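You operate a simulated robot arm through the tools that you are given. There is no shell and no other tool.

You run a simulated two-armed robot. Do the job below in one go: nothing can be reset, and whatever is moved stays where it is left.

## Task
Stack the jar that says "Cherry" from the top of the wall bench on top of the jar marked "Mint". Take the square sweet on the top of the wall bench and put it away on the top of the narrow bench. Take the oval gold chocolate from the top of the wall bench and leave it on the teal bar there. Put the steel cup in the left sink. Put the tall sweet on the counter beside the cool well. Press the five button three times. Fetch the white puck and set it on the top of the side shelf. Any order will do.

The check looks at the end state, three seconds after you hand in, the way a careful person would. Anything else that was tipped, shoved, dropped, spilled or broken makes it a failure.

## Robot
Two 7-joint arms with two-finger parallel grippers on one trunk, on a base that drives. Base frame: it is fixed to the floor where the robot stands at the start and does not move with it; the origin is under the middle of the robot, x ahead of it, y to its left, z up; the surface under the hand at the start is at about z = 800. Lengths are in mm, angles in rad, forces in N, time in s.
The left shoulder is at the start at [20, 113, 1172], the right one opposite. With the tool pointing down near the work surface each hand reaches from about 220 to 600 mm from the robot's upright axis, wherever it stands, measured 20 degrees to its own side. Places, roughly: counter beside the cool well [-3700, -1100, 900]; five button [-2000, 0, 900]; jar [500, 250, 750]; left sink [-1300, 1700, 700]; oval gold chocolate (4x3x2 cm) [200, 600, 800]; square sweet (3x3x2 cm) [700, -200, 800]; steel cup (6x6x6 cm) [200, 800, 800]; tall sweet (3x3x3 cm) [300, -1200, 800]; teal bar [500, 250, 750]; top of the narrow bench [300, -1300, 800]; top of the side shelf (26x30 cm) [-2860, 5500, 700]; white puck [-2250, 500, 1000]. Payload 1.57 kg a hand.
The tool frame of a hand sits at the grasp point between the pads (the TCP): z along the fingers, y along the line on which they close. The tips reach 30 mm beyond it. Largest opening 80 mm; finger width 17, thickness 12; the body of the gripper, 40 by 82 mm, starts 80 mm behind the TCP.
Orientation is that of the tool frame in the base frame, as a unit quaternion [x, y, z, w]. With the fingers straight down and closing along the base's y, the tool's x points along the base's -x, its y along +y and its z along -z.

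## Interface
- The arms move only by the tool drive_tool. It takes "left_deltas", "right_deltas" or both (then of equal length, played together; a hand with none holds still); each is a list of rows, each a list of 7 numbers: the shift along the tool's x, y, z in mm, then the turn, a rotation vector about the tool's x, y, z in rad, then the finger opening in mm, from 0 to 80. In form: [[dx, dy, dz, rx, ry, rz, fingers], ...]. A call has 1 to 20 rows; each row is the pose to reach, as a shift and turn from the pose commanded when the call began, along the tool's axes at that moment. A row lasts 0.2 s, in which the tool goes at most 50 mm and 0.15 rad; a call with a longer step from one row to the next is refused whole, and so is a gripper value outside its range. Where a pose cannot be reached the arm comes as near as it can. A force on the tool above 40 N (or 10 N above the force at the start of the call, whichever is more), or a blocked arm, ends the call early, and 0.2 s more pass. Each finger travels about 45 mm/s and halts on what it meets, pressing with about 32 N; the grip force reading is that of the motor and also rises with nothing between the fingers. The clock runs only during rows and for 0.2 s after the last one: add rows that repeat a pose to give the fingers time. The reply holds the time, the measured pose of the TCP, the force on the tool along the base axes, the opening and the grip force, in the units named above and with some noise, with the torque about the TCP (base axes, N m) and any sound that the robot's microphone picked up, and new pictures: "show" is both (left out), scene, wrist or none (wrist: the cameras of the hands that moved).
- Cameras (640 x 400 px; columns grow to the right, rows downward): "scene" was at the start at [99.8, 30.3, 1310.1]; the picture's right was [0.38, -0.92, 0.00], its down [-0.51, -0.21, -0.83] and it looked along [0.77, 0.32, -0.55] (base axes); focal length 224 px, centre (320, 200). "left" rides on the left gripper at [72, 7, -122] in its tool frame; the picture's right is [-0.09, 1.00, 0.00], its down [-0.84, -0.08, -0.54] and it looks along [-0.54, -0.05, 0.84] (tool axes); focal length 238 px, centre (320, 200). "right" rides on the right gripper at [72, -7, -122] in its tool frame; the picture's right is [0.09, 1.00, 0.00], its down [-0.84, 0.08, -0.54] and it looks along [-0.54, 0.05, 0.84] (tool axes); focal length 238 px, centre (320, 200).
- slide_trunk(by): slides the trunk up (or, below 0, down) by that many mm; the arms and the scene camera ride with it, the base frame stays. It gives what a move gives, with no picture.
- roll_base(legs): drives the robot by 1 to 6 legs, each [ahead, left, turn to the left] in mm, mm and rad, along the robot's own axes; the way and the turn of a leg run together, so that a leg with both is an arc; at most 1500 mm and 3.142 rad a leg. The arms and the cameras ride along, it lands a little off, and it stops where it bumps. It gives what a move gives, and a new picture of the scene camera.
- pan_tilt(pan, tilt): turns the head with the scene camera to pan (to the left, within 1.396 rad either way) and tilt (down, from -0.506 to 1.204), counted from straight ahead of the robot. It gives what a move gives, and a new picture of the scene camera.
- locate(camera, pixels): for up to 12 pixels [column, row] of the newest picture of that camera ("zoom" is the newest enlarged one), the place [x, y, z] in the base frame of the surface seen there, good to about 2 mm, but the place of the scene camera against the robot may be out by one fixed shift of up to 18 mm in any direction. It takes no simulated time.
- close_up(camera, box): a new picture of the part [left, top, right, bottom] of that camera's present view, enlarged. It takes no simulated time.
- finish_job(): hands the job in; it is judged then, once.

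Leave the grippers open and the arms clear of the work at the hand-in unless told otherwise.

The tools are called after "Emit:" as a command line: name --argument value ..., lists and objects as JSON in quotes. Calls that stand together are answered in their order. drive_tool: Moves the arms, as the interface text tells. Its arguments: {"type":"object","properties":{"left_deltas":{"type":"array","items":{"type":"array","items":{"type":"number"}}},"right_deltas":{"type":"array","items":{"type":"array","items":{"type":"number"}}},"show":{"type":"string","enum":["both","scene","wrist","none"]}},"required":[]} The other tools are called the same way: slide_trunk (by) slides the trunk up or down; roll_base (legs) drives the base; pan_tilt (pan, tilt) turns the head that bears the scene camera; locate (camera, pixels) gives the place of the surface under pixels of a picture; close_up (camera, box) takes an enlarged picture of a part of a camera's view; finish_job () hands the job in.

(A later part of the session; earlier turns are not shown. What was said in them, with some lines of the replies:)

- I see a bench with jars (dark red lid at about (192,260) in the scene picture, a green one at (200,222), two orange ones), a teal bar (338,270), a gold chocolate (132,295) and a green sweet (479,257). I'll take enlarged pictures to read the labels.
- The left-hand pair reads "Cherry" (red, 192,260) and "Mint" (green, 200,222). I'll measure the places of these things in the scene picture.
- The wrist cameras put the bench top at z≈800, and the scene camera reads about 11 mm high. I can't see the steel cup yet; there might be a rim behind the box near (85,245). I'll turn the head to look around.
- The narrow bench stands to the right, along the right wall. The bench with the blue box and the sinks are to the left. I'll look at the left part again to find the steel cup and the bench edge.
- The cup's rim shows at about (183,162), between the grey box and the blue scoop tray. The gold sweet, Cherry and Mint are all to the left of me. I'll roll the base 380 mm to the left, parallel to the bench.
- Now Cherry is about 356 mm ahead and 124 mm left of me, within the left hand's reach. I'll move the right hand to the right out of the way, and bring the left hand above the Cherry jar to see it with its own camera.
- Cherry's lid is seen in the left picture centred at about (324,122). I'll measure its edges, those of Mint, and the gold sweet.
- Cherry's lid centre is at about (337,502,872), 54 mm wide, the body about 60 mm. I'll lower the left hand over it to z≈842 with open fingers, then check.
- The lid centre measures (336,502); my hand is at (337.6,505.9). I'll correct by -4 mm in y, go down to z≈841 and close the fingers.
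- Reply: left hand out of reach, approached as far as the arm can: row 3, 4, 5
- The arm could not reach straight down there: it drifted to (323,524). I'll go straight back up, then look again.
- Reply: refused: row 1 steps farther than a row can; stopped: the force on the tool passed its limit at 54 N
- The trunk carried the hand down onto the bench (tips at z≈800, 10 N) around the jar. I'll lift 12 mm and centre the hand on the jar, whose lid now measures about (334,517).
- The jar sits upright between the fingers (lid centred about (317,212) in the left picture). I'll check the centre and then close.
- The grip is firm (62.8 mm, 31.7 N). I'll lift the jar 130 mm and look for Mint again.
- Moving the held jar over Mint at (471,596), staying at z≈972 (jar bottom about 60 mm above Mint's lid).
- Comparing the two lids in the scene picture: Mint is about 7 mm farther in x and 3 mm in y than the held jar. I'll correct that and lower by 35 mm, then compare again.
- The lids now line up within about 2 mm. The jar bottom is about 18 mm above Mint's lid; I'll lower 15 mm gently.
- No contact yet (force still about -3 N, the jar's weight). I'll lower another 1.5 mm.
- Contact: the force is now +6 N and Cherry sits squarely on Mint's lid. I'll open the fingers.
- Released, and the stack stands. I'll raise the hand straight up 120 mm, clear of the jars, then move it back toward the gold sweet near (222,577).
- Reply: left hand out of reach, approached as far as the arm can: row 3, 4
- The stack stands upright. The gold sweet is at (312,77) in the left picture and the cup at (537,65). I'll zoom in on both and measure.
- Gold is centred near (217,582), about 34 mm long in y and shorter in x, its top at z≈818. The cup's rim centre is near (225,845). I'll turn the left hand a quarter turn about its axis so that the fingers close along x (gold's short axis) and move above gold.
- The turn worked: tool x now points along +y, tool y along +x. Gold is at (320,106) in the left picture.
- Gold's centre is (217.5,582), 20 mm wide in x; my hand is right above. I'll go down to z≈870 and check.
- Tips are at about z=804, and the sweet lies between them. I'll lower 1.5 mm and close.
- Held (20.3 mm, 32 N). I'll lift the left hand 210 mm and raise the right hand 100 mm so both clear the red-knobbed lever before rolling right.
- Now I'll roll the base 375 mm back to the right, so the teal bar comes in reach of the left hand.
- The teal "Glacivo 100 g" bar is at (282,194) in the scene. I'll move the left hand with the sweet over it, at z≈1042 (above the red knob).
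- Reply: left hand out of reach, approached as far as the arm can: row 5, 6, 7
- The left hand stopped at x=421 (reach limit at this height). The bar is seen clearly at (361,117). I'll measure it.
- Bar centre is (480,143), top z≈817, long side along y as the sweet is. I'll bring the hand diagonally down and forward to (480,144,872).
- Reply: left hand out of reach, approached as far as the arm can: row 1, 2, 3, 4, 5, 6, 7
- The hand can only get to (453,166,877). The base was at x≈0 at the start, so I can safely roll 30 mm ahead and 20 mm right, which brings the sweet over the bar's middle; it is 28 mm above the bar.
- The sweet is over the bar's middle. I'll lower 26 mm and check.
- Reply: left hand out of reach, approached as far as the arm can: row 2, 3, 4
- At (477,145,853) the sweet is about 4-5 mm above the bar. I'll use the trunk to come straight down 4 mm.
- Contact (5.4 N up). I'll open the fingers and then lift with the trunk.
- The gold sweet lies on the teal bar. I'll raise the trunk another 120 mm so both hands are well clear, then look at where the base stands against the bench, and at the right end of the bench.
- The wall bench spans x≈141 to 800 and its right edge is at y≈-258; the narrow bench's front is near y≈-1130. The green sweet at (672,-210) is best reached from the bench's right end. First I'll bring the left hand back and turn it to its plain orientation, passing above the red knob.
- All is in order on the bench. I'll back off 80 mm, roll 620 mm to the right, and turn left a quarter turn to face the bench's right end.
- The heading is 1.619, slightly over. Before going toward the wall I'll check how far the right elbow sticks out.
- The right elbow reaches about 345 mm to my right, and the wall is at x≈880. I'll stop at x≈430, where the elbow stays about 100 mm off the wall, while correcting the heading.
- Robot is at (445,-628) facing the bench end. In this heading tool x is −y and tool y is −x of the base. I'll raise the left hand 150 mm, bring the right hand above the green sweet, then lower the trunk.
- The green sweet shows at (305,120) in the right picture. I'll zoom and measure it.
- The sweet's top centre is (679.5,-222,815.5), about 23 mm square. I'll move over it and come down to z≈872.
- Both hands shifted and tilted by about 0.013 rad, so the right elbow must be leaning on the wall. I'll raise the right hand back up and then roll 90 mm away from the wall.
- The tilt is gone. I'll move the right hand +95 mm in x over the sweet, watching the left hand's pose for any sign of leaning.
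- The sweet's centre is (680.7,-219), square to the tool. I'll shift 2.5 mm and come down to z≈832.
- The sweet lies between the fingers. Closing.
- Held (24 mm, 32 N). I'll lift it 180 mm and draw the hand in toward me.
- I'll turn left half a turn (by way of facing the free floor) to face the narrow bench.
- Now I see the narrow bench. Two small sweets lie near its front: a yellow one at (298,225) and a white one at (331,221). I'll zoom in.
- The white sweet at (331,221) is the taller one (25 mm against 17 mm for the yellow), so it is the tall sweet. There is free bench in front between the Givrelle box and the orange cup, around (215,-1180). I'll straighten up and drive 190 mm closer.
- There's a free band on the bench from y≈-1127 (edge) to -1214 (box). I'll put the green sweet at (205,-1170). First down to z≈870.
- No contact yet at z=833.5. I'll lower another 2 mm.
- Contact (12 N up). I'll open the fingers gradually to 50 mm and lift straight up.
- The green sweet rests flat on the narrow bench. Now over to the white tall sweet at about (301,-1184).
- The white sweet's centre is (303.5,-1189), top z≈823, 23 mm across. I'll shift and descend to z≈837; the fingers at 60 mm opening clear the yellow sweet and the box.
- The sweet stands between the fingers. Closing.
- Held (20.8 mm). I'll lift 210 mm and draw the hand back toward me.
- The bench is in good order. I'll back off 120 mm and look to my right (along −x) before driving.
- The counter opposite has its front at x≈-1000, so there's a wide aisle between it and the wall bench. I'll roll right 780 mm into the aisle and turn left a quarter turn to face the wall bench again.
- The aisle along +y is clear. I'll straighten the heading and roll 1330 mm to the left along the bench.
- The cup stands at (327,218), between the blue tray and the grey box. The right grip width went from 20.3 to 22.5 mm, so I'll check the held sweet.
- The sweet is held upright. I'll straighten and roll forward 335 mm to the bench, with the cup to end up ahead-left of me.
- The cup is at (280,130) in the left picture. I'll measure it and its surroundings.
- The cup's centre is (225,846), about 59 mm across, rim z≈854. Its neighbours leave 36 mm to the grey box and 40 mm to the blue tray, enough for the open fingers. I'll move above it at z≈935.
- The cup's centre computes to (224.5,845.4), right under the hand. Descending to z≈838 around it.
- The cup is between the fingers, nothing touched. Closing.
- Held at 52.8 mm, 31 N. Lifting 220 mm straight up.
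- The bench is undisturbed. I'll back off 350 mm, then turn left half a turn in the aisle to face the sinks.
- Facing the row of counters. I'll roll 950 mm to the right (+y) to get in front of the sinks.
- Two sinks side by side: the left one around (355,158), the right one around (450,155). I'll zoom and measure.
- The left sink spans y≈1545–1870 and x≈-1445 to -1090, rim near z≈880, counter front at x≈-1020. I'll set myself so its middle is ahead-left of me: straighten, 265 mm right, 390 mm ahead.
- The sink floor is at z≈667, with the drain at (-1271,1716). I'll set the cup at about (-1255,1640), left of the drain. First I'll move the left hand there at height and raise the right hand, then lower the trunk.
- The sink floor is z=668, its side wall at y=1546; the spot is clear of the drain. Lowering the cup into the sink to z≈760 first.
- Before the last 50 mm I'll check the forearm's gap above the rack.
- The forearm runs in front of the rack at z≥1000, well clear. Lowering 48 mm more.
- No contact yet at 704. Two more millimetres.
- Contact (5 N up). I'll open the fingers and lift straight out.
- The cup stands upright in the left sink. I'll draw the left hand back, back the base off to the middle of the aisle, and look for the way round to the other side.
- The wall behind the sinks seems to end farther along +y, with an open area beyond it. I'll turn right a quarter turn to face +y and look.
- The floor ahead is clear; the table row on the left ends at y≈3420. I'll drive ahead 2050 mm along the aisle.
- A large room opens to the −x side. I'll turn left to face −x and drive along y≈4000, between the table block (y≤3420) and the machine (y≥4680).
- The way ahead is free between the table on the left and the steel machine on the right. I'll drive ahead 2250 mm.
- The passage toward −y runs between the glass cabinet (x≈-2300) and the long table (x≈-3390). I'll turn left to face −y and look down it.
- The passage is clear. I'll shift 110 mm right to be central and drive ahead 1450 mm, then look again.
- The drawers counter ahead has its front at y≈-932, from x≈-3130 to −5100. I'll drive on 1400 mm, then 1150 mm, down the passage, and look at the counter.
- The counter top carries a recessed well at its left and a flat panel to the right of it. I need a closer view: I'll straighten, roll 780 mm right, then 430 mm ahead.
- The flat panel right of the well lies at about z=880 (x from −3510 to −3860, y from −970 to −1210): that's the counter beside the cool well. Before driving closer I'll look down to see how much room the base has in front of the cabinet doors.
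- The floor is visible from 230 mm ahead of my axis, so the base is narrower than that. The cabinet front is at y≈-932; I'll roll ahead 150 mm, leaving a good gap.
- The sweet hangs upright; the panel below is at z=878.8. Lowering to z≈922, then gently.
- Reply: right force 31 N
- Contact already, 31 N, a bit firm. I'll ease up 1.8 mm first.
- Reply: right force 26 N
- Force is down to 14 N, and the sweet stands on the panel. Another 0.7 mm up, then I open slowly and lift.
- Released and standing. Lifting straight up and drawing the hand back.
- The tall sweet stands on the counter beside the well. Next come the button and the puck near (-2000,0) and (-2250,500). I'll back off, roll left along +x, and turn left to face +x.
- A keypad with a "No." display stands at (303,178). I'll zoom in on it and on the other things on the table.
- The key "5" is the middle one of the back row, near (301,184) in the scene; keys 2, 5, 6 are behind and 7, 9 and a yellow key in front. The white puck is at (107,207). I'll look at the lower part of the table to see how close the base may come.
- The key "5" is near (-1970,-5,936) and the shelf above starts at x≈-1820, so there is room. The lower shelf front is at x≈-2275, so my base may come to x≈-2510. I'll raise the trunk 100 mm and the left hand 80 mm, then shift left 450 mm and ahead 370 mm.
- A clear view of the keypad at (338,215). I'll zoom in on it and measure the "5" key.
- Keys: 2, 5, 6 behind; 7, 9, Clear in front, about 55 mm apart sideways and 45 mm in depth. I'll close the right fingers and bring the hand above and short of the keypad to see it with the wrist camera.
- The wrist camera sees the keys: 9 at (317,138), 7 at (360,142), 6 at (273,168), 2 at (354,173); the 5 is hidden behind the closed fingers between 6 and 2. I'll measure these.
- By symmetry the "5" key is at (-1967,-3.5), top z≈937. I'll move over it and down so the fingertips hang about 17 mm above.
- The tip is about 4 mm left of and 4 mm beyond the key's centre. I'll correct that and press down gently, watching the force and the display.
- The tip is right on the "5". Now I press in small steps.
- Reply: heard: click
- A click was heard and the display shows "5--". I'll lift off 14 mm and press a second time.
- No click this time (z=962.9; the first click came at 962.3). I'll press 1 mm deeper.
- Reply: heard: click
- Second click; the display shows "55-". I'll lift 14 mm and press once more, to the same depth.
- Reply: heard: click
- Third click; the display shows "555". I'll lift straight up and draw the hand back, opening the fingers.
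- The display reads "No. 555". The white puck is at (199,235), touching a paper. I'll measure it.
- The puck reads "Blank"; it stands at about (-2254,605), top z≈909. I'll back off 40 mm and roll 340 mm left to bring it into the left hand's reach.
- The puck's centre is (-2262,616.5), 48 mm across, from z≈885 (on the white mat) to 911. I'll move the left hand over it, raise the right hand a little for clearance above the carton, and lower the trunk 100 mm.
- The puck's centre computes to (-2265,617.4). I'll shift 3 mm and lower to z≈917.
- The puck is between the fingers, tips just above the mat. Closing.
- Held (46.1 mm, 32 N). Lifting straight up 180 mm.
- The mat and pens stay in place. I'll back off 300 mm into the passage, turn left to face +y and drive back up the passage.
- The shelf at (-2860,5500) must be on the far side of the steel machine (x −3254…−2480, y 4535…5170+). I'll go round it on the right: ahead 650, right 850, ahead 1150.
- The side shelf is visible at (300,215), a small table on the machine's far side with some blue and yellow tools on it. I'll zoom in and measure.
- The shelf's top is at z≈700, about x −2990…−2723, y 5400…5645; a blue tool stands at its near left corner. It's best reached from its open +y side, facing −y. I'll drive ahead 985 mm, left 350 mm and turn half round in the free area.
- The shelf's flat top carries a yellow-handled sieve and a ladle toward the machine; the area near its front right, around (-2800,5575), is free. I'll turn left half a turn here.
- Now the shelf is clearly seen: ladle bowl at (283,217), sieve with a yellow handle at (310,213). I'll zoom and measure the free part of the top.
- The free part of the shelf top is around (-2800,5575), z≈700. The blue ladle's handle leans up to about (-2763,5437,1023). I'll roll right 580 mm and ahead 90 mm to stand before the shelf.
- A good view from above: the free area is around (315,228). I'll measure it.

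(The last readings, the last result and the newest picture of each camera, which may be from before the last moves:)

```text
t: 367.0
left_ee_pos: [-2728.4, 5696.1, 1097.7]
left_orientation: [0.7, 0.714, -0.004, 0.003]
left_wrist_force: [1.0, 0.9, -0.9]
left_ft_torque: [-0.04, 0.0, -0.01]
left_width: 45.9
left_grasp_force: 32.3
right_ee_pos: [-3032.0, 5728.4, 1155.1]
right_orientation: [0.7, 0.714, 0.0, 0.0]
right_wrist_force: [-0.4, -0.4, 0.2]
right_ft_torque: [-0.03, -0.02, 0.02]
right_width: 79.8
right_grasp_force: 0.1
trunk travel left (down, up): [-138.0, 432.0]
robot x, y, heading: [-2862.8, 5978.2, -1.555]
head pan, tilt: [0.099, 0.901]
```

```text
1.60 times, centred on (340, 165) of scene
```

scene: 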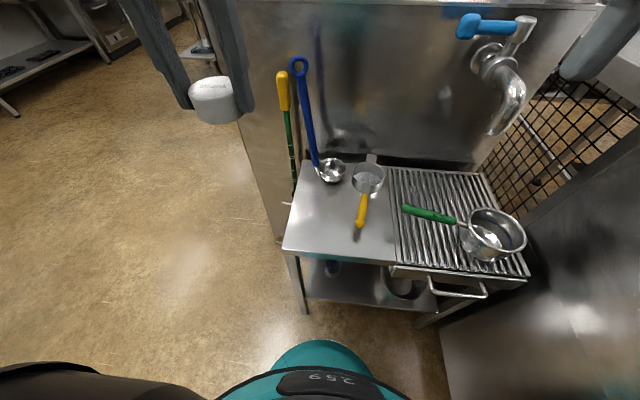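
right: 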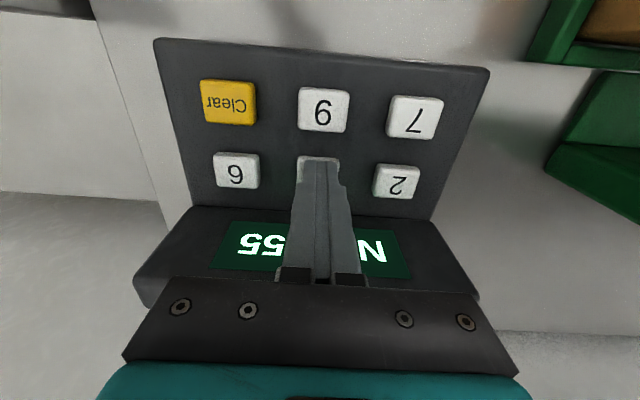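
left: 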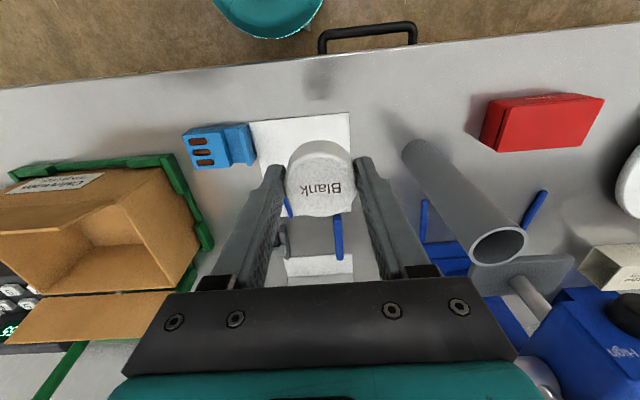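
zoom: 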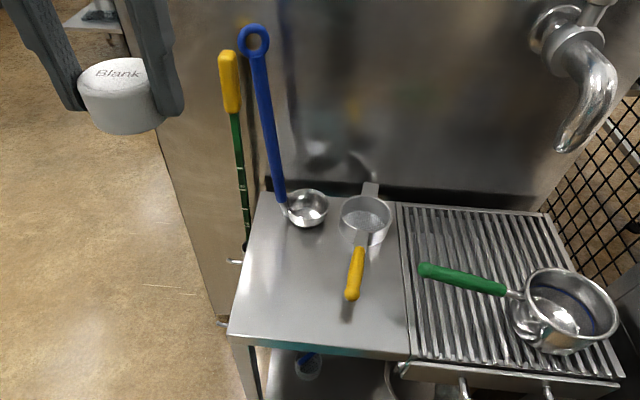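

The free spot is (-2800,5590). I'll move the left hand above it at the present height, then lower the trunk 100 mm and look with the wrist camera.

Emit:
drive_tool --left_deltas '[[-35, -25, 0, 0, 0, 0, 36], [-70, -50, 0, 0, 0, 0, 36], [-104, -73, 0, 0, 0, 0, 36], [-104, -73, 0, 0, 0, 0, 36]]' --show "none"

Emit:
slide_trunk --by -100

Emit:
drive_tool --left_deltas '[[0, 0, 0, 0, 0, 0, 36]]' --show "both"

```text
t: 368.0
left_ee_pos: [-2765.4, 5601.0, 1080.4]
left_orientation: [0.699, 0.715, -0.004, 0.002]
left_wrist_force: [0.7, -1.1, -0.7]
left_ft_torque: [0.1, 0.02, 0.03]
left_width: 46.2
left_grasp_force: 32.8
left hand out of reach, approached as far as the arm can: row 2, 3, 4
right_ee_pos: [-3033.4, 5726.6, 1154.0]
right_orientation: [0.701, 0.713, 0.001, -0.001]
right_wrist_force: [0.1, -0.1, -0.2]
right_ft_torque: [0.08, 0.02, 0.0]
right_width: 79.9
right_grasp_force: 0.0
trunk travel left (down, up): [-138.0, 432.0]
robot x, y, heading: [-2860.6, 5976.5, -1.546]
head pan, tilt: [0.099, 0.901]
```

```text
t: 369.3
left_ee_pos: [-2766.7, 5603.9, 981.4]
left_orientation: [0.7, 0.714, -0.005, 0.003]
left_wrist_force: [-0.1, 0.2, -0.6]
left_ft_torque: [0.0, 0.01, -0.02]
left_width: 46.1
left_grasp_force: 31.9
right_ee_pos: [-3033.6, 5728.7, 1054.3]
right_orientation: [0.701, 0.713, 0.0, -0.001]
right_wrist_force: [-0.1, 0.2, 0.2]
right_ft_torque: [0.04, -0.02, 0.01]
right_width: 80.0
right_grasp_force: 0.1
trunk travel left (down, up): [-38.0, 532.0]
robot x, y, heading: [-2859.4, 5974.8, -1.553]
head pan, tilt: [0.099, 0.901]
```

```text
t: 369.7
left_ee_pos: [-2765.8, 5603.9, 980.7]
left_orientation: [0.7, 0.714, -0.005, 0.003]
left_wrist_force: [0.6, 0.2, -0.5]
left_ft_torque: [0.0, -0.03, 0.02]
left_width: 46.1
left_grasp_force: 32.0
right_ee_pos: [-3033.1, 5728.2, 1054.4]
right_orientation: [0.701, 0.713, 0.0, -0.001]
right_wrist_force: [1.3, -0.6, -0.1]
right_ft_torque: [0.02, -0.04, 0.01]
right_width: 79.8
right_grasp_force: 0.0
trunk travel left (down, up): [-38.0, 532.0]
robot x, y, heading: [-2859.3, 5973.0, -1.554]
head pan, tilt: [0.099, 0.901]
```

scene: 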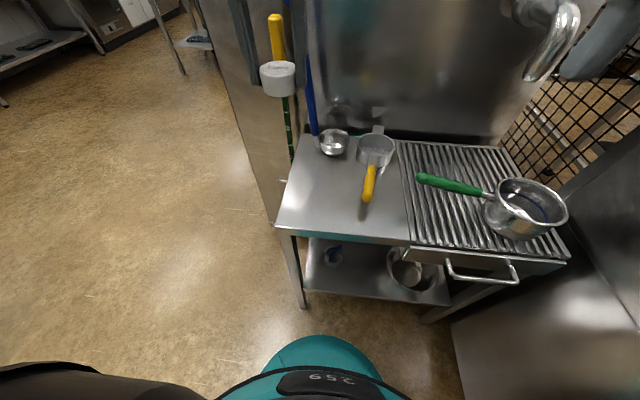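
left: 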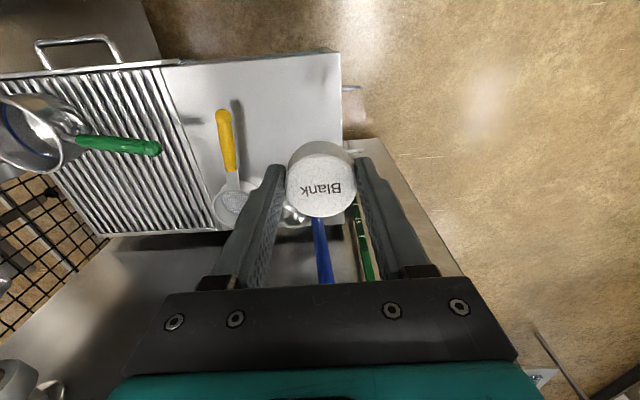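

The left hand stopped at (-2766,5604), its reach limit on that side. A small turn of the base to the right by 0.09 rad will carry it to about (-2799,5596).

Emit:
roll_base --legs '[[0, 0, -0.09]]'

Emit:
drive_tool --left_deltas '[[0, 0, 0, 0, 0, 0, 36]]' --show "wrist"

Emit:
locate --camera "left" --pixels '[[330, 110], [300, 100], [340, 70], [270, 120], [360, 110], [225, 115], [320, 225], [300, 130]]'

```text
t: 370.6
left_ee_pos: [-2797.7, 5596.9, 980.4]
left_orientation: [0.731, 0.683, -0.005, 0.002]
left_wrist_force: [0.2, -0.1, -0.7]
left_ft_torque: [0.01, 0.02, 0.02]
left_width: 46.0
left_grasp_force: 32.2
right_ee_pos: [-3054.2, 5744.3, 1055.4]
right_orientation: [0.732, 0.681, 0.0, 0.0]
right_wrist_force: [0.6, -0.3, 0.1]
right_ft_torque: [-0.03, 0.02, 0.01]
right_width: 79.9
right_grasp_force: 0.2
trunk travel left (down, up): [-38.0, 532.0]
robot x, y, heading: [-2860.3, 5974.0, -1.641]
head pan, tilt: [0.099, 0.901]
```

scene: 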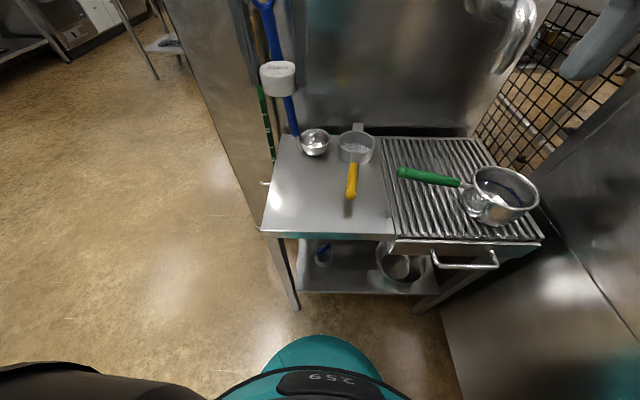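

```text
t: 371.0
left_ee_pos: [-2798.6, 5596.5, 980.2]
left_orientation: [0.73, 0.683, -0.005, 0.002]
left_wrist_force: [0.8, 0.3, -0.7]
left_ft_torque: [-0.02, 0.01, -0.02]
left_width: 46.1
left_grasp_force: 32.3
right_ee_pos: [-3053.8, 5744.2, 1054.9]
right_orientation: [0.731, 0.682, 0.0, 0.001]
right_wrist_force: [-0.2, 0.7, -0.2]
right_ft_torque: [-0.02, 0.0, -0.01]
right_width: 80.0
right_grasp_force: 0.0
trunk travel left (down, up): [-38.0, 532.0]
robot x, y, heading: [-2862.8, 5976.7, -1.642]
head pan, tilt: [0.099, 0.901]
```

left: 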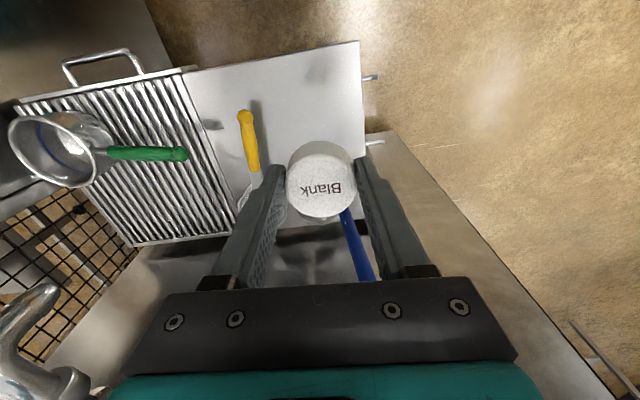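

```text
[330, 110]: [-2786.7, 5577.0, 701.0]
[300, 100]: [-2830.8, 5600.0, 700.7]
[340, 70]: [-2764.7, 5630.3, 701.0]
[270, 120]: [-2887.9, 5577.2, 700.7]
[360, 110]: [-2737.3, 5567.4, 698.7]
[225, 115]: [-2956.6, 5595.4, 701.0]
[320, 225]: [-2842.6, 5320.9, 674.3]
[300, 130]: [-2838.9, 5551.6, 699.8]
```

The shelf top reads z=700.8 and the spot below is free. I'll lower to z≈800 and check the position.

Emit:
drive_tool --left_deltas '[[0, 0, 45, 0, 0, 0, 36], [0, 0, 90, 0, 0, 0, 36], [0, 0, 135, 0, 0, 0, 36], [0, 0, 180, 0, 0, 0, 36], [0, 0, 180, 0, 0, 0, 36]]' --show "both"

```text
t: 372.2
left_ee_pos: [-2798.8, 5593.9, 802.1]
left_orientation: [0.73, 0.683, -0.004, 0.002]
left_wrist_force: [0.0, 0.7, -1.0]
left_ft_torque: [-0.01, 0.0, 0.02]
left_width: 46.1
left_grasp_force: 31.3
right_ee_pos: [-3053.5, 5744.7, 1054.4]
right_orientation: [0.731, 0.682, 0.0, 0.0]
right_wrist_force: [-0.2, -0.3, -0.3]
right_ft_torque: [0.04, 0.03, 0.01]
right_width: 80.2
right_grasp_force: 0.0
trunk travel left (down, up): [-38.0, 532.0]
robot x, y, heading: [-2859.0, 5971.9, -1.639]
head pan, tilt: [0.099, 0.901]
```

scene: 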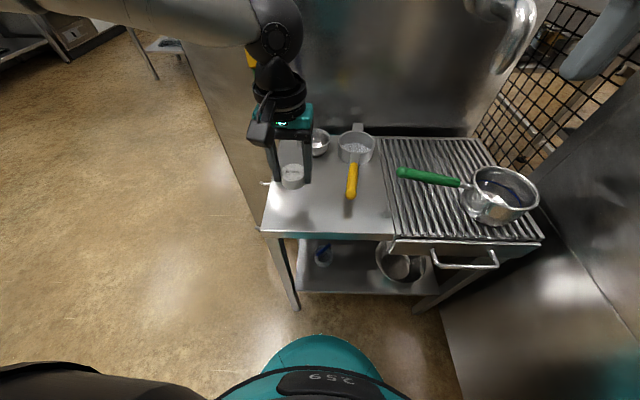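
left: 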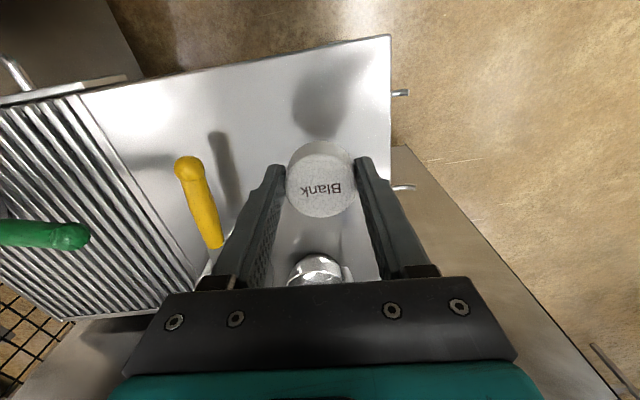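

At (-2799,5594,802), clear of the ladle (about 150 mm beyond) and the sieve handle. Lowering 62 mm more.

Emit:
drive_tool --left_deltas '[[0, 0, 25, 0, 0, 0, 36], [0, 0, 48, 0, 0, 0, 36], [0, 0, 60, 0, 0, 0, 36], [0, 0, 60, 0, 0, 0, 36]]' --show "none"

```text
t: 373.2
left_ee_pos: [-2787.6, 5595.5, 747.2]
left_orientation: [0.729, 0.684, -0.004, 0.003]
left_wrist_force: [-0.3, 0.1, 0.3]
left_ft_torque: [0.03, 0.01, 0.03]
left_width: 46.0
left_grasp_force: 32.0
left hand out of reach, approached as far as the arm can: row 2, 3, 4
right_ee_pos: [-3054.1, 5743.2, 1054.7]
right_orientation: [0.731, 0.682, 0.0, 0.0]
right_wrist_force: [-0.1, 0.0, -0.6]
right_ft_torque: [0.01, -0.02, -0.02]
right_width: 79.9
right_grasp_force: 0.0
trunk travel left (down, up): [-38.0, 532.0]
robot x, y, heading: [-2864.0, 5975.5, -1.637]
head pan, tilt: [0.099, 0.901]
```

The arm is at its limit at z=747 (puck bottom about 713). The spot (-2788,5595) is still well inside the free area, so I'll lower the rest with the trunk: 10 mm first.

Emit:
slide_trunk --by -10

```text
t: 373.8
left_ee_pos: [-2787.5, 5596.0, 737.1]
left_orientation: [0.73, 0.684, -0.006, 0.001]
left_wrist_force: [-0.3, -0.3, 0.0]
left_ft_torque: [-0.01, 0.03, -0.02]
left_width: 45.8
left_grasp_force: 32.2
right_ee_pos: [-3054.3, 5744.7, 1044.6]
right_orientation: [0.731, 0.682, 0.0, -0.001]
right_wrist_force: [-0.1, 0.3, -0.3]
right_ft_torque: [0.0, 0.04, -0.01]
right_width: 80.1
right_grasp_force: 0.1
trunk travel left (down, up): [-28.0, 542.0]
robot x, y, heading: [-2859.4, 5970.4, -1.64]
head pan, tilt: [0.099, 0.901]
```

Emit:
slide_trunk --by -2

```text
t: 374.3
left_ee_pos: [-2787.6, 5596.9, 735.7]
left_orientation: [0.73, 0.683, -0.006, 0.002]
left_wrist_force: [0.5, 1.0, 2.5]
left_ft_torque: [-0.01, -0.04, 0.03]
left_width: 46.2
left_grasp_force: 31.4
right_ee_pos: [-3053.3, 5744.7, 1042.3]
right_orientation: [0.732, 0.682, 0.001, 0.0]
right_wrist_force: [0.0, 0.6, -1.1]
right_ft_torque: [0.02, 0.02, -0.01]
right_width: 79.9
right_grasp_force: 0.1
trunk travel left (down, up): [-26.0, 544.0]
robot x, y, heading: [-2861.1, 5972.9, -1.644]
head pan, tilt: [0.099, 0.901]
```

Light contact (2.5 N). One more step of 0.8 mm, then open.

Emit:
slide_trunk --by -0.8

Emit:
drive_tool --left_deltas '[[0, 0, 0, 0, 0, 0, 48], [0, 0, 0, 0, 0, 0, 56], [0, 0, 0, 0, 0, 0, 66], [0, 0, 0, 0, 0, 0, 76], [0, 0, 0, 0, 0, 0, 76]]' --show "both"

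```text
t: 374.8
left_ee_pos: [-2787.1, 5596.9, 736.2]
left_orientation: [0.73, 0.683, -0.008, 0.003]
left_wrist_force: [2.7, 1.3, 11.4]
left_ft_torque: [-0.03, -0.07, 0.02]
left_width: 46.3
left_grasp_force: 32.7
right_ee_pos: [-3053.9, 5744.8, 1041.5]
right_orientation: [0.732, 0.682, 0.0, 0.0]
right_wrist_force: [-0.7, 0.4, -0.6]
right_ft_torque: [0.01, 0.0, 0.02]
right_width: 80.0
right_grasp_force: 0.0
trunk travel left (down, up): [-25.0, 545.0]
robot x, y, heading: [-2858.9, 5974.0, -1.634]
head pan, tilt: [0.099, 0.901]
```

```text
t: 376.0
left_ee_pos: [-2786.3, 5597.0, 735.0]
left_orientation: [0.73, 0.683, -0.006, 0.002]
left_wrist_force: [0.6, 0.0, -0.4]
left_ft_torque: [0.01, 0.0, 0.0]
left_width: 75.9
left_grasp_force: 0.1
right_ee_pos: [-3054.3, 5743.4, 1041.3]
right_orientation: [0.732, 0.681, 0.0, 0.0]
right_wrist_force: [-0.1, -1.0, -0.2]
right_ft_torque: [0.03, 0.0, 0.02]
right_width: 79.9
right_grasp_force: 0.1
trunk travel left (down, up): [-25.0, 545.0]
robot x, y, heading: [-2860.3, 5972.5, -1.641]
head pan, tilt: [0.099, 0.901]
```

scene: 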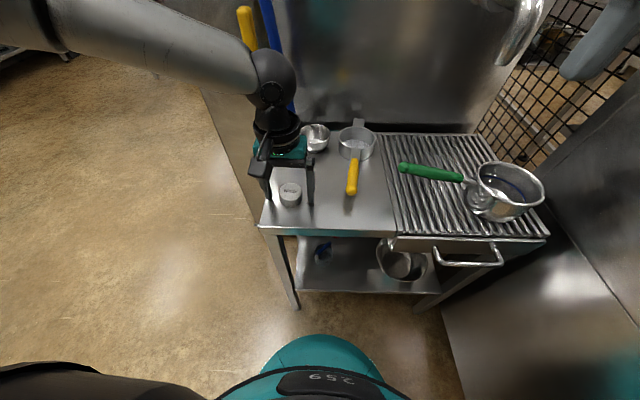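
left: 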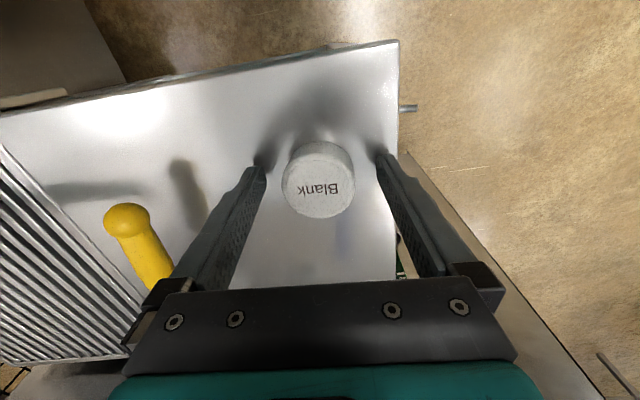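

The puck rests on the shelf. I'll raise straight up with the trunk by 200 mm, then look.

Emit:
slide_trunk --by 220

Emit:
drive_tool --left_deltas '[[0, 0, -30, 0, 0, 0, 80], [10, 20, -70, 0, 0, 0, 80], [30, 40, -110, 0, 0, 0, 80], [60, 50, -140, 0, 0, 0, 80], [80, 50, -150, 0, 0, 0, 80]]' --show "both"

```text
t: 378.3
left_ee_pos: [-2778.7, 5596.2, 953.6]
left_orientation: [0.73, 0.683, -0.01, -0.001]
left_wrist_force: [0.8, -0.7, -0.3]
left_ft_torque: [-0.03, -0.02, 0.01]
left_width: 76.2
left_grasp_force: 0.1
right_ee_pos: [-3040.6, 5745.6, 1264.1]
right_orientation: [0.731, 0.682, -0.005, -0.003]
right_wrist_force: [0.1, 0.6, -0.3]
right_ft_torque: [-0.01, 0.03, 0.05]
right_width: 80.0
right_grasp_force: 0.1
trunk travel left (down, up): [-245.0, 325.0]
robot x, y, heading: [-2860.4, 5975.1, -1.64]
head pan, tilt: [0.099, 0.901]
```

```text
t: 379.5
left_ee_pos: [-2719.0, 5675.4, 1101.4]
left_orientation: [0.729, 0.684, -0.009, -0.002]
left_wrist_force: [-0.1, -0.3, 0.4]
left_ft_torque: [0.02, -0.01, -0.01]
left_width: 79.8
left_grasp_force: 0.1
right_ee_pos: [-3041.4, 5745.0, 1264.9]
right_orientation: [0.731, 0.683, -0.005, -0.003]
right_wrist_force: [-0.1, 0.4, 0.6]
right_ft_torque: [0.02, -0.04, 0.0]
right_width: 80.0
right_grasp_force: 0.1
trunk travel left (down, up): [-245.0, 325.0]
robot x, y, heading: [-2858.9, 5975.3, -1.637]
head pan, tilt: [0.099, 0.901]
```

scene: 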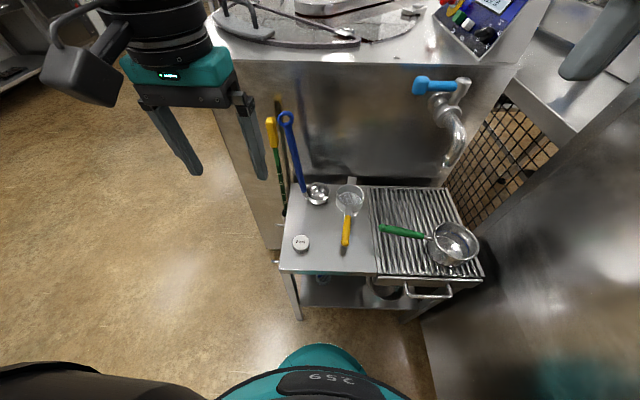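
left: 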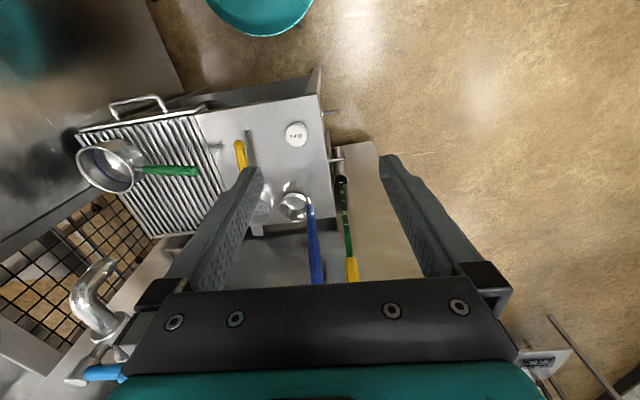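

The puck sits on the shelf and nothing else moved. But both hands read a slight tilt, so the right elbow may be touching the grey machine on my right. I'll look there before moving.

Emit:
pan_tilt --pan -1.2 --tilt 0.2

```text
t: 381.0
left_ee_pos: [-2720.2, 5674.7, 1101.7]
left_orientation: [0.73, 0.684, -0.011, -0.002]
left_wrist_force: [-0.1, 0.4, -0.1]
left_ft_torque: [-0.01, 0.04, 0.0]
left_width: 79.9
left_grasp_force: 0.0
right_ee_pos: [-3040.5, 5745.5, 1264.7]
right_orientation: [0.73, 0.683, -0.005, -0.005]
right_wrist_force: [0.3, 0.0, 0.2]
right_ft_torque: [0.02, -0.01, 0.0]
right_width: 80.1
right_grasp_force: 0.1
trunk travel left (down, up): [-245.0, 325.0]
robot x, y, heading: [-2861.0, 5974.8, -1.641]
head pan, tilt: [-1.201, 0.201]
```

scene: 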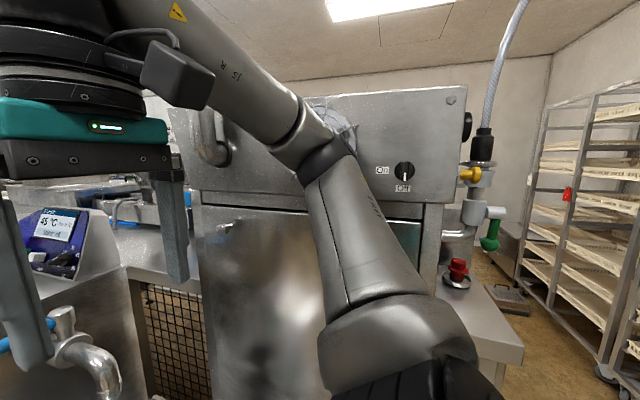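

The right elbow leans on the grey machine's front panel (near the fan grille). I'll roll straight away from it, 150 mm to the left.

Emit:
roll_base --legs '[[0, 150, 0]]'

```text
t: 382.4
left_ee_pos: [-2584.1, 5663.5, 1102.1]
left_orientation: [0.731, 0.682, -0.007, 0.003]
left_wrist_force: [0.5, 0.0, 0.3]
left_ft_torque: [-0.01, 0.03, -0.02]
left_width: 80.0
left_grasp_force: 0.2
right_ee_pos: [-2907.9, 5735.0, 1262.2]
right_orientation: [0.732, 0.681, 0.0, 0.0]
right_wrist_force: [0.2, 0.5, 0.6]
right_ft_torque: [-0.03, 0.04, -0.01]
right_width: 80.0
right_grasp_force: 0.1
trunk travel left (down, up): [-245.0, 325.0]
robot x, y, heading: [-2713.8, 5965.8, -1.644]
head pan, tilt: [-1.201, 0.201]
```

scene: 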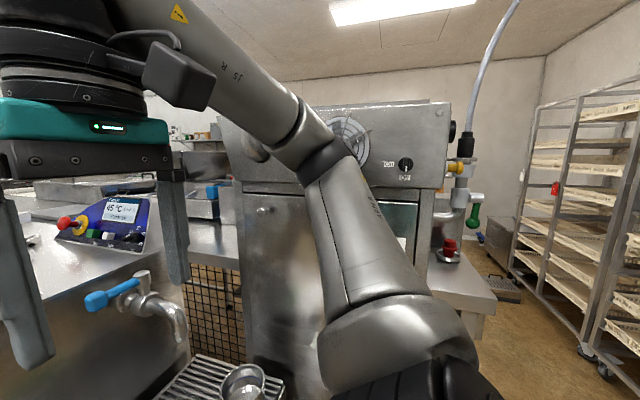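

The tilt is gone. I'll check the panel the elbow touched.

Emit:
close_up --camera "scene" --box '[300, 90, 500, 220]'

Emit:
pan_tilt --pan -0.2 --tilt 0.8

Emit:
close_up --camera "scene" --box '[240, 120, 460, 300]'

```text
3.08 times, centred on (400, 155) of scene
```

zoom: 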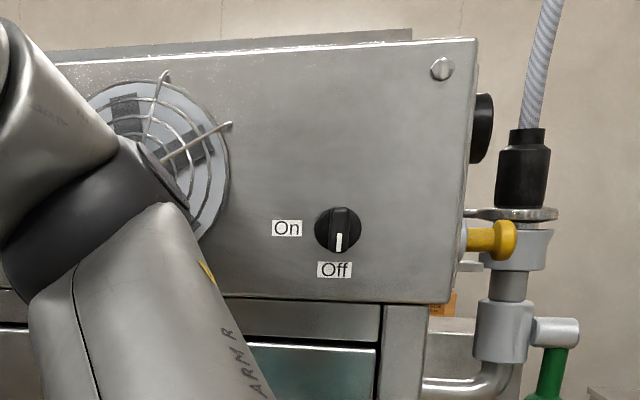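

```text
t: 383.6
left_ee_pos: [-2584.4, 5663.8, 1102.7]
left_orientation: [0.731, 0.683, -0.005, 0.003]
left_wrist_force: [-0.2, -0.2, -0.2]
left_ft_torque: [0.01, 0.01, 0.0]
left_width: 80.0
left_grasp_force: 0.1
right_ee_pos: [-2907.1, 5734.4, 1262.1]
right_orientation: [0.732, 0.682, 0.0, 0.0]
right_wrist_force: [0.2, 1.0, -0.5]
right_ft_torque: [0.0, 0.01, -0.01]
right_width: 80.1
right_grasp_force: 0.0
trunk travel left (down, up): [-245.0, 325.0]
robot x, y, heading: [-2717.1, 5964.6, -1.644]
head pan, tilt: [-0.201, 0.799]
```

scene: 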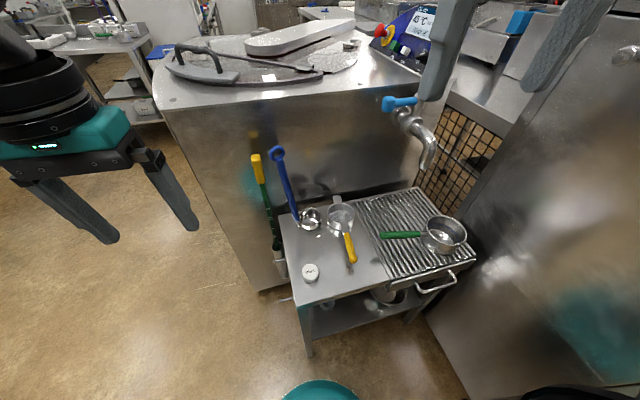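

```text
2.22 times, centred on (350, 210) of scene
```

zoom: 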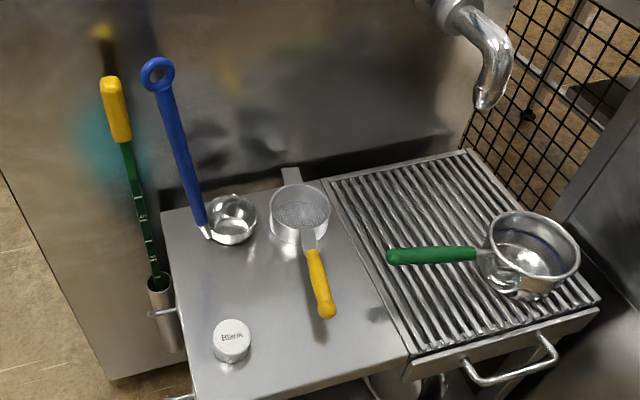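

The switch still points to "Off", the grille is whole, and the puck stands free on the shelf. All seven jobs are done; I'll back the robot off 300 mm so both open hands are clear of the work.

Emit:
roll_base --legs '[[-300, 0, 0]]'

Emit:
close_up --camera "scene" --box '[240, 80, 460, 260]'

```text
t: 385.6
left_ee_pos: [-2564.7, 5958.9, 1102.8]
left_orientation: [0.732, 0.681, -0.006, 0.002]
left_wrist_force: [0.1, -0.4, 0.0]
left_ft_torque: [0.0, -0.01, 0.0]
left_width: 80.0
left_grasp_force: 0.0
right_ee_pos: [-2887.0, 6028.6, 1261.3]
right_orientation: [0.733, 0.68, -0.001, 0.0]
right_wrist_force: [-0.6, 0.0, -0.2]
right_ft_torque: [-0.03, -0.03, -0.01]
right_width: 80.2
right_grasp_force: 0.0
trunk travel left (down, up): [-245.0, 325.0]
robot x, y, heading: [-2698.1, 6257.8, -1.646]
head pan, tilt: [-0.201, 0.799]
```

scene: 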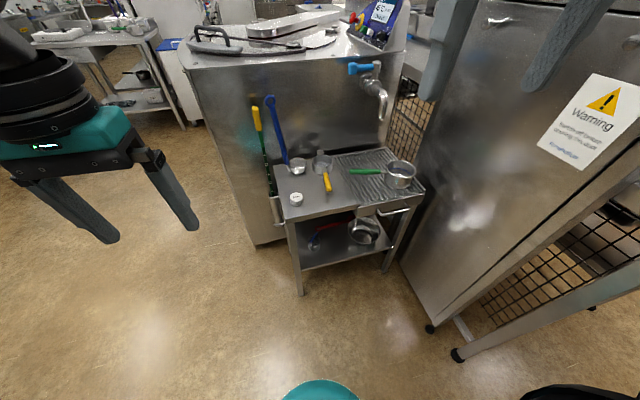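

```text
2.22 times, centred on (350, 170) of scene
```

zoom: 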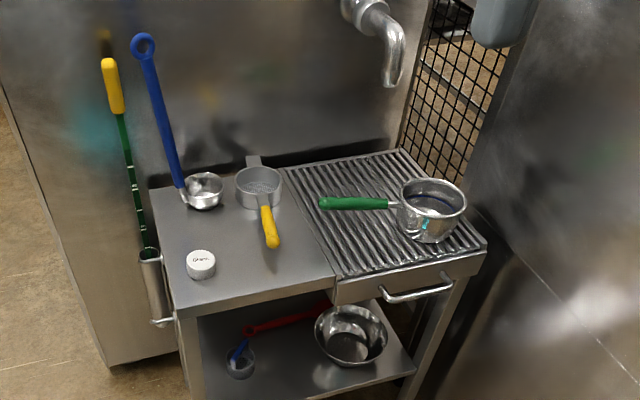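

The grey machine stands on castors, so I'll check that the elbow did not push it: earlier its front face measured x≈-3310.

Emit:
pan_tilt --pan -0.8 --tilt 0.5

Emit:
locate --camera "scene" --pixels '[[150, 150], [180, 200], [220, 100], [250, 150], [120, 250], [200, 60], [280, 100], [160, 100], [300, 60], [230, 250]]'

```text
t: 386.6
left_ee_pos: [-2564.3, 5957.3, 1102.4]
left_orientation: [0.732, 0.681, -0.005, 0.003]
left_wrist_force: [0.5, 0.3, -0.5]
left_ft_torque: [0.01, 0.0, -0.04]
left_width: 80.1
left_grasp_force: 0.1
right_ee_pos: [-2887.2, 6028.7, 1262.4]
right_orientation: [0.733, 0.68, 0.0, 0.0]
right_wrist_force: [-0.1, 0.1, -0.2]
right_ft_torque: [0.0, -0.04, 0.01]
right_width: 80.3
right_grasp_force: 0.2
trunk travel left (down, up): [-245.0, 325.0]
robot x, y, heading: [-2694.9, 6257.3, -1.643]
head pan, tilt: [-0.799, 0.499]
```

scene: 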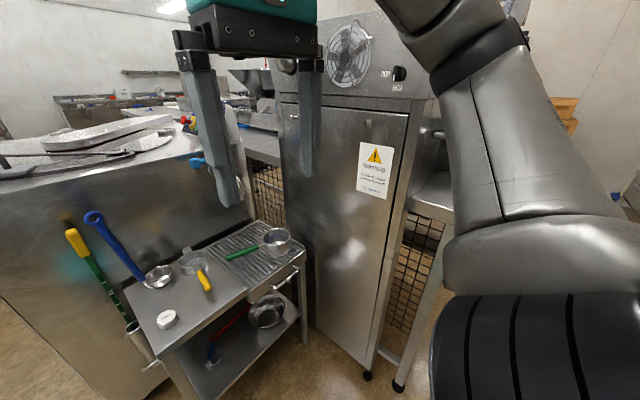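

```text
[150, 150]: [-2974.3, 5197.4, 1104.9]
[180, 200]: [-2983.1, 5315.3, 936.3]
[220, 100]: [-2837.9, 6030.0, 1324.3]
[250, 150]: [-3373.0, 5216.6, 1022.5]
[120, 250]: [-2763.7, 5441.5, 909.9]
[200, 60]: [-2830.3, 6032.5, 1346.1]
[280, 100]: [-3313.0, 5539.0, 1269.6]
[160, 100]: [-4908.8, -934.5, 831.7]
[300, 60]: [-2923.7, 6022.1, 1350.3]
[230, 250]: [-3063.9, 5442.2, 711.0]
```

Emit:
locate --camera "scene" --pixels '[[340, 150], [330, 200], [390, 130], [345, 250], [350, 55], [395, 100], [365, 370], [400, 385], [375, 120], [300, 180]]'

Emit:
close_up --camera "scene" --box '[270, 0, 470, 130]'

```text
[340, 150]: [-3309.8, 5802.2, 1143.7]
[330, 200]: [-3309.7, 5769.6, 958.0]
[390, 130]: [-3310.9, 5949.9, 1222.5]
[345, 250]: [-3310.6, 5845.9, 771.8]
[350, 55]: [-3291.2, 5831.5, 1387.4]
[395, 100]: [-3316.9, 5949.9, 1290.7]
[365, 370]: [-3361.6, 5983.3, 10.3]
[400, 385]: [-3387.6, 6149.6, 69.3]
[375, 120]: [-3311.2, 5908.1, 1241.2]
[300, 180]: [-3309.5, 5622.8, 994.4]
```

```text
3.08 times, centred on (370, 65) of scene
```

zoom: 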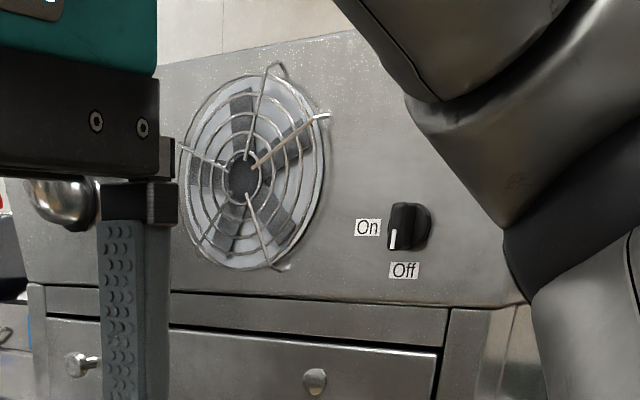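

The machine's front face still reads x≈-3310 and is straight, so it was not moved. Grippers are open, both hands are clear, and all seven tasks are done. I'm handing in.

Emit:
finish_job

```text
The job is handed in.
```

I finished all seven tasks and handed the job in; I haven't seen the check's result. I didn't go back to re-inspect earlier spots before handing in, so each line below describes the last time I saw that item.

- **Cherry jar:** it stands upright on the Mint jar.
- **Square sweet:** the green one is on the front of the narrow bench, between the Givrelle box and the orange cup.
- **Gold chocolate:** it lies on the teal bar.
- **Steel cup:** it stands upright in the left sink, beside the drain.
- **Tall sweet:** I took this to be the white one, which is taller than the yellow one next to it. It stands on the flat panel to the right of the cool well.
- **Five button:** I heard three clicks, and the display reads "No. 555".
- **White puck:** the one marked "Blank" is on the side shelf, clear of the ladle and sieve.

Three contacts along the way:

- **Cherry jar shoved:** early on the left hand pushed it about 15 mm before I gripped it, and the fingertips pressed on the bench beside it (54 N).
- **Wall:** the right elbow leaned on the wall beside the wall bench.
- **Grey machine by the side shelf:** the right elbow also leaned on its front panel. I checked it afterwards: its position had not changed, the fan grille was whole, and the switch pointed to "Off".

Both grippers are open and the arms are clear of the work.
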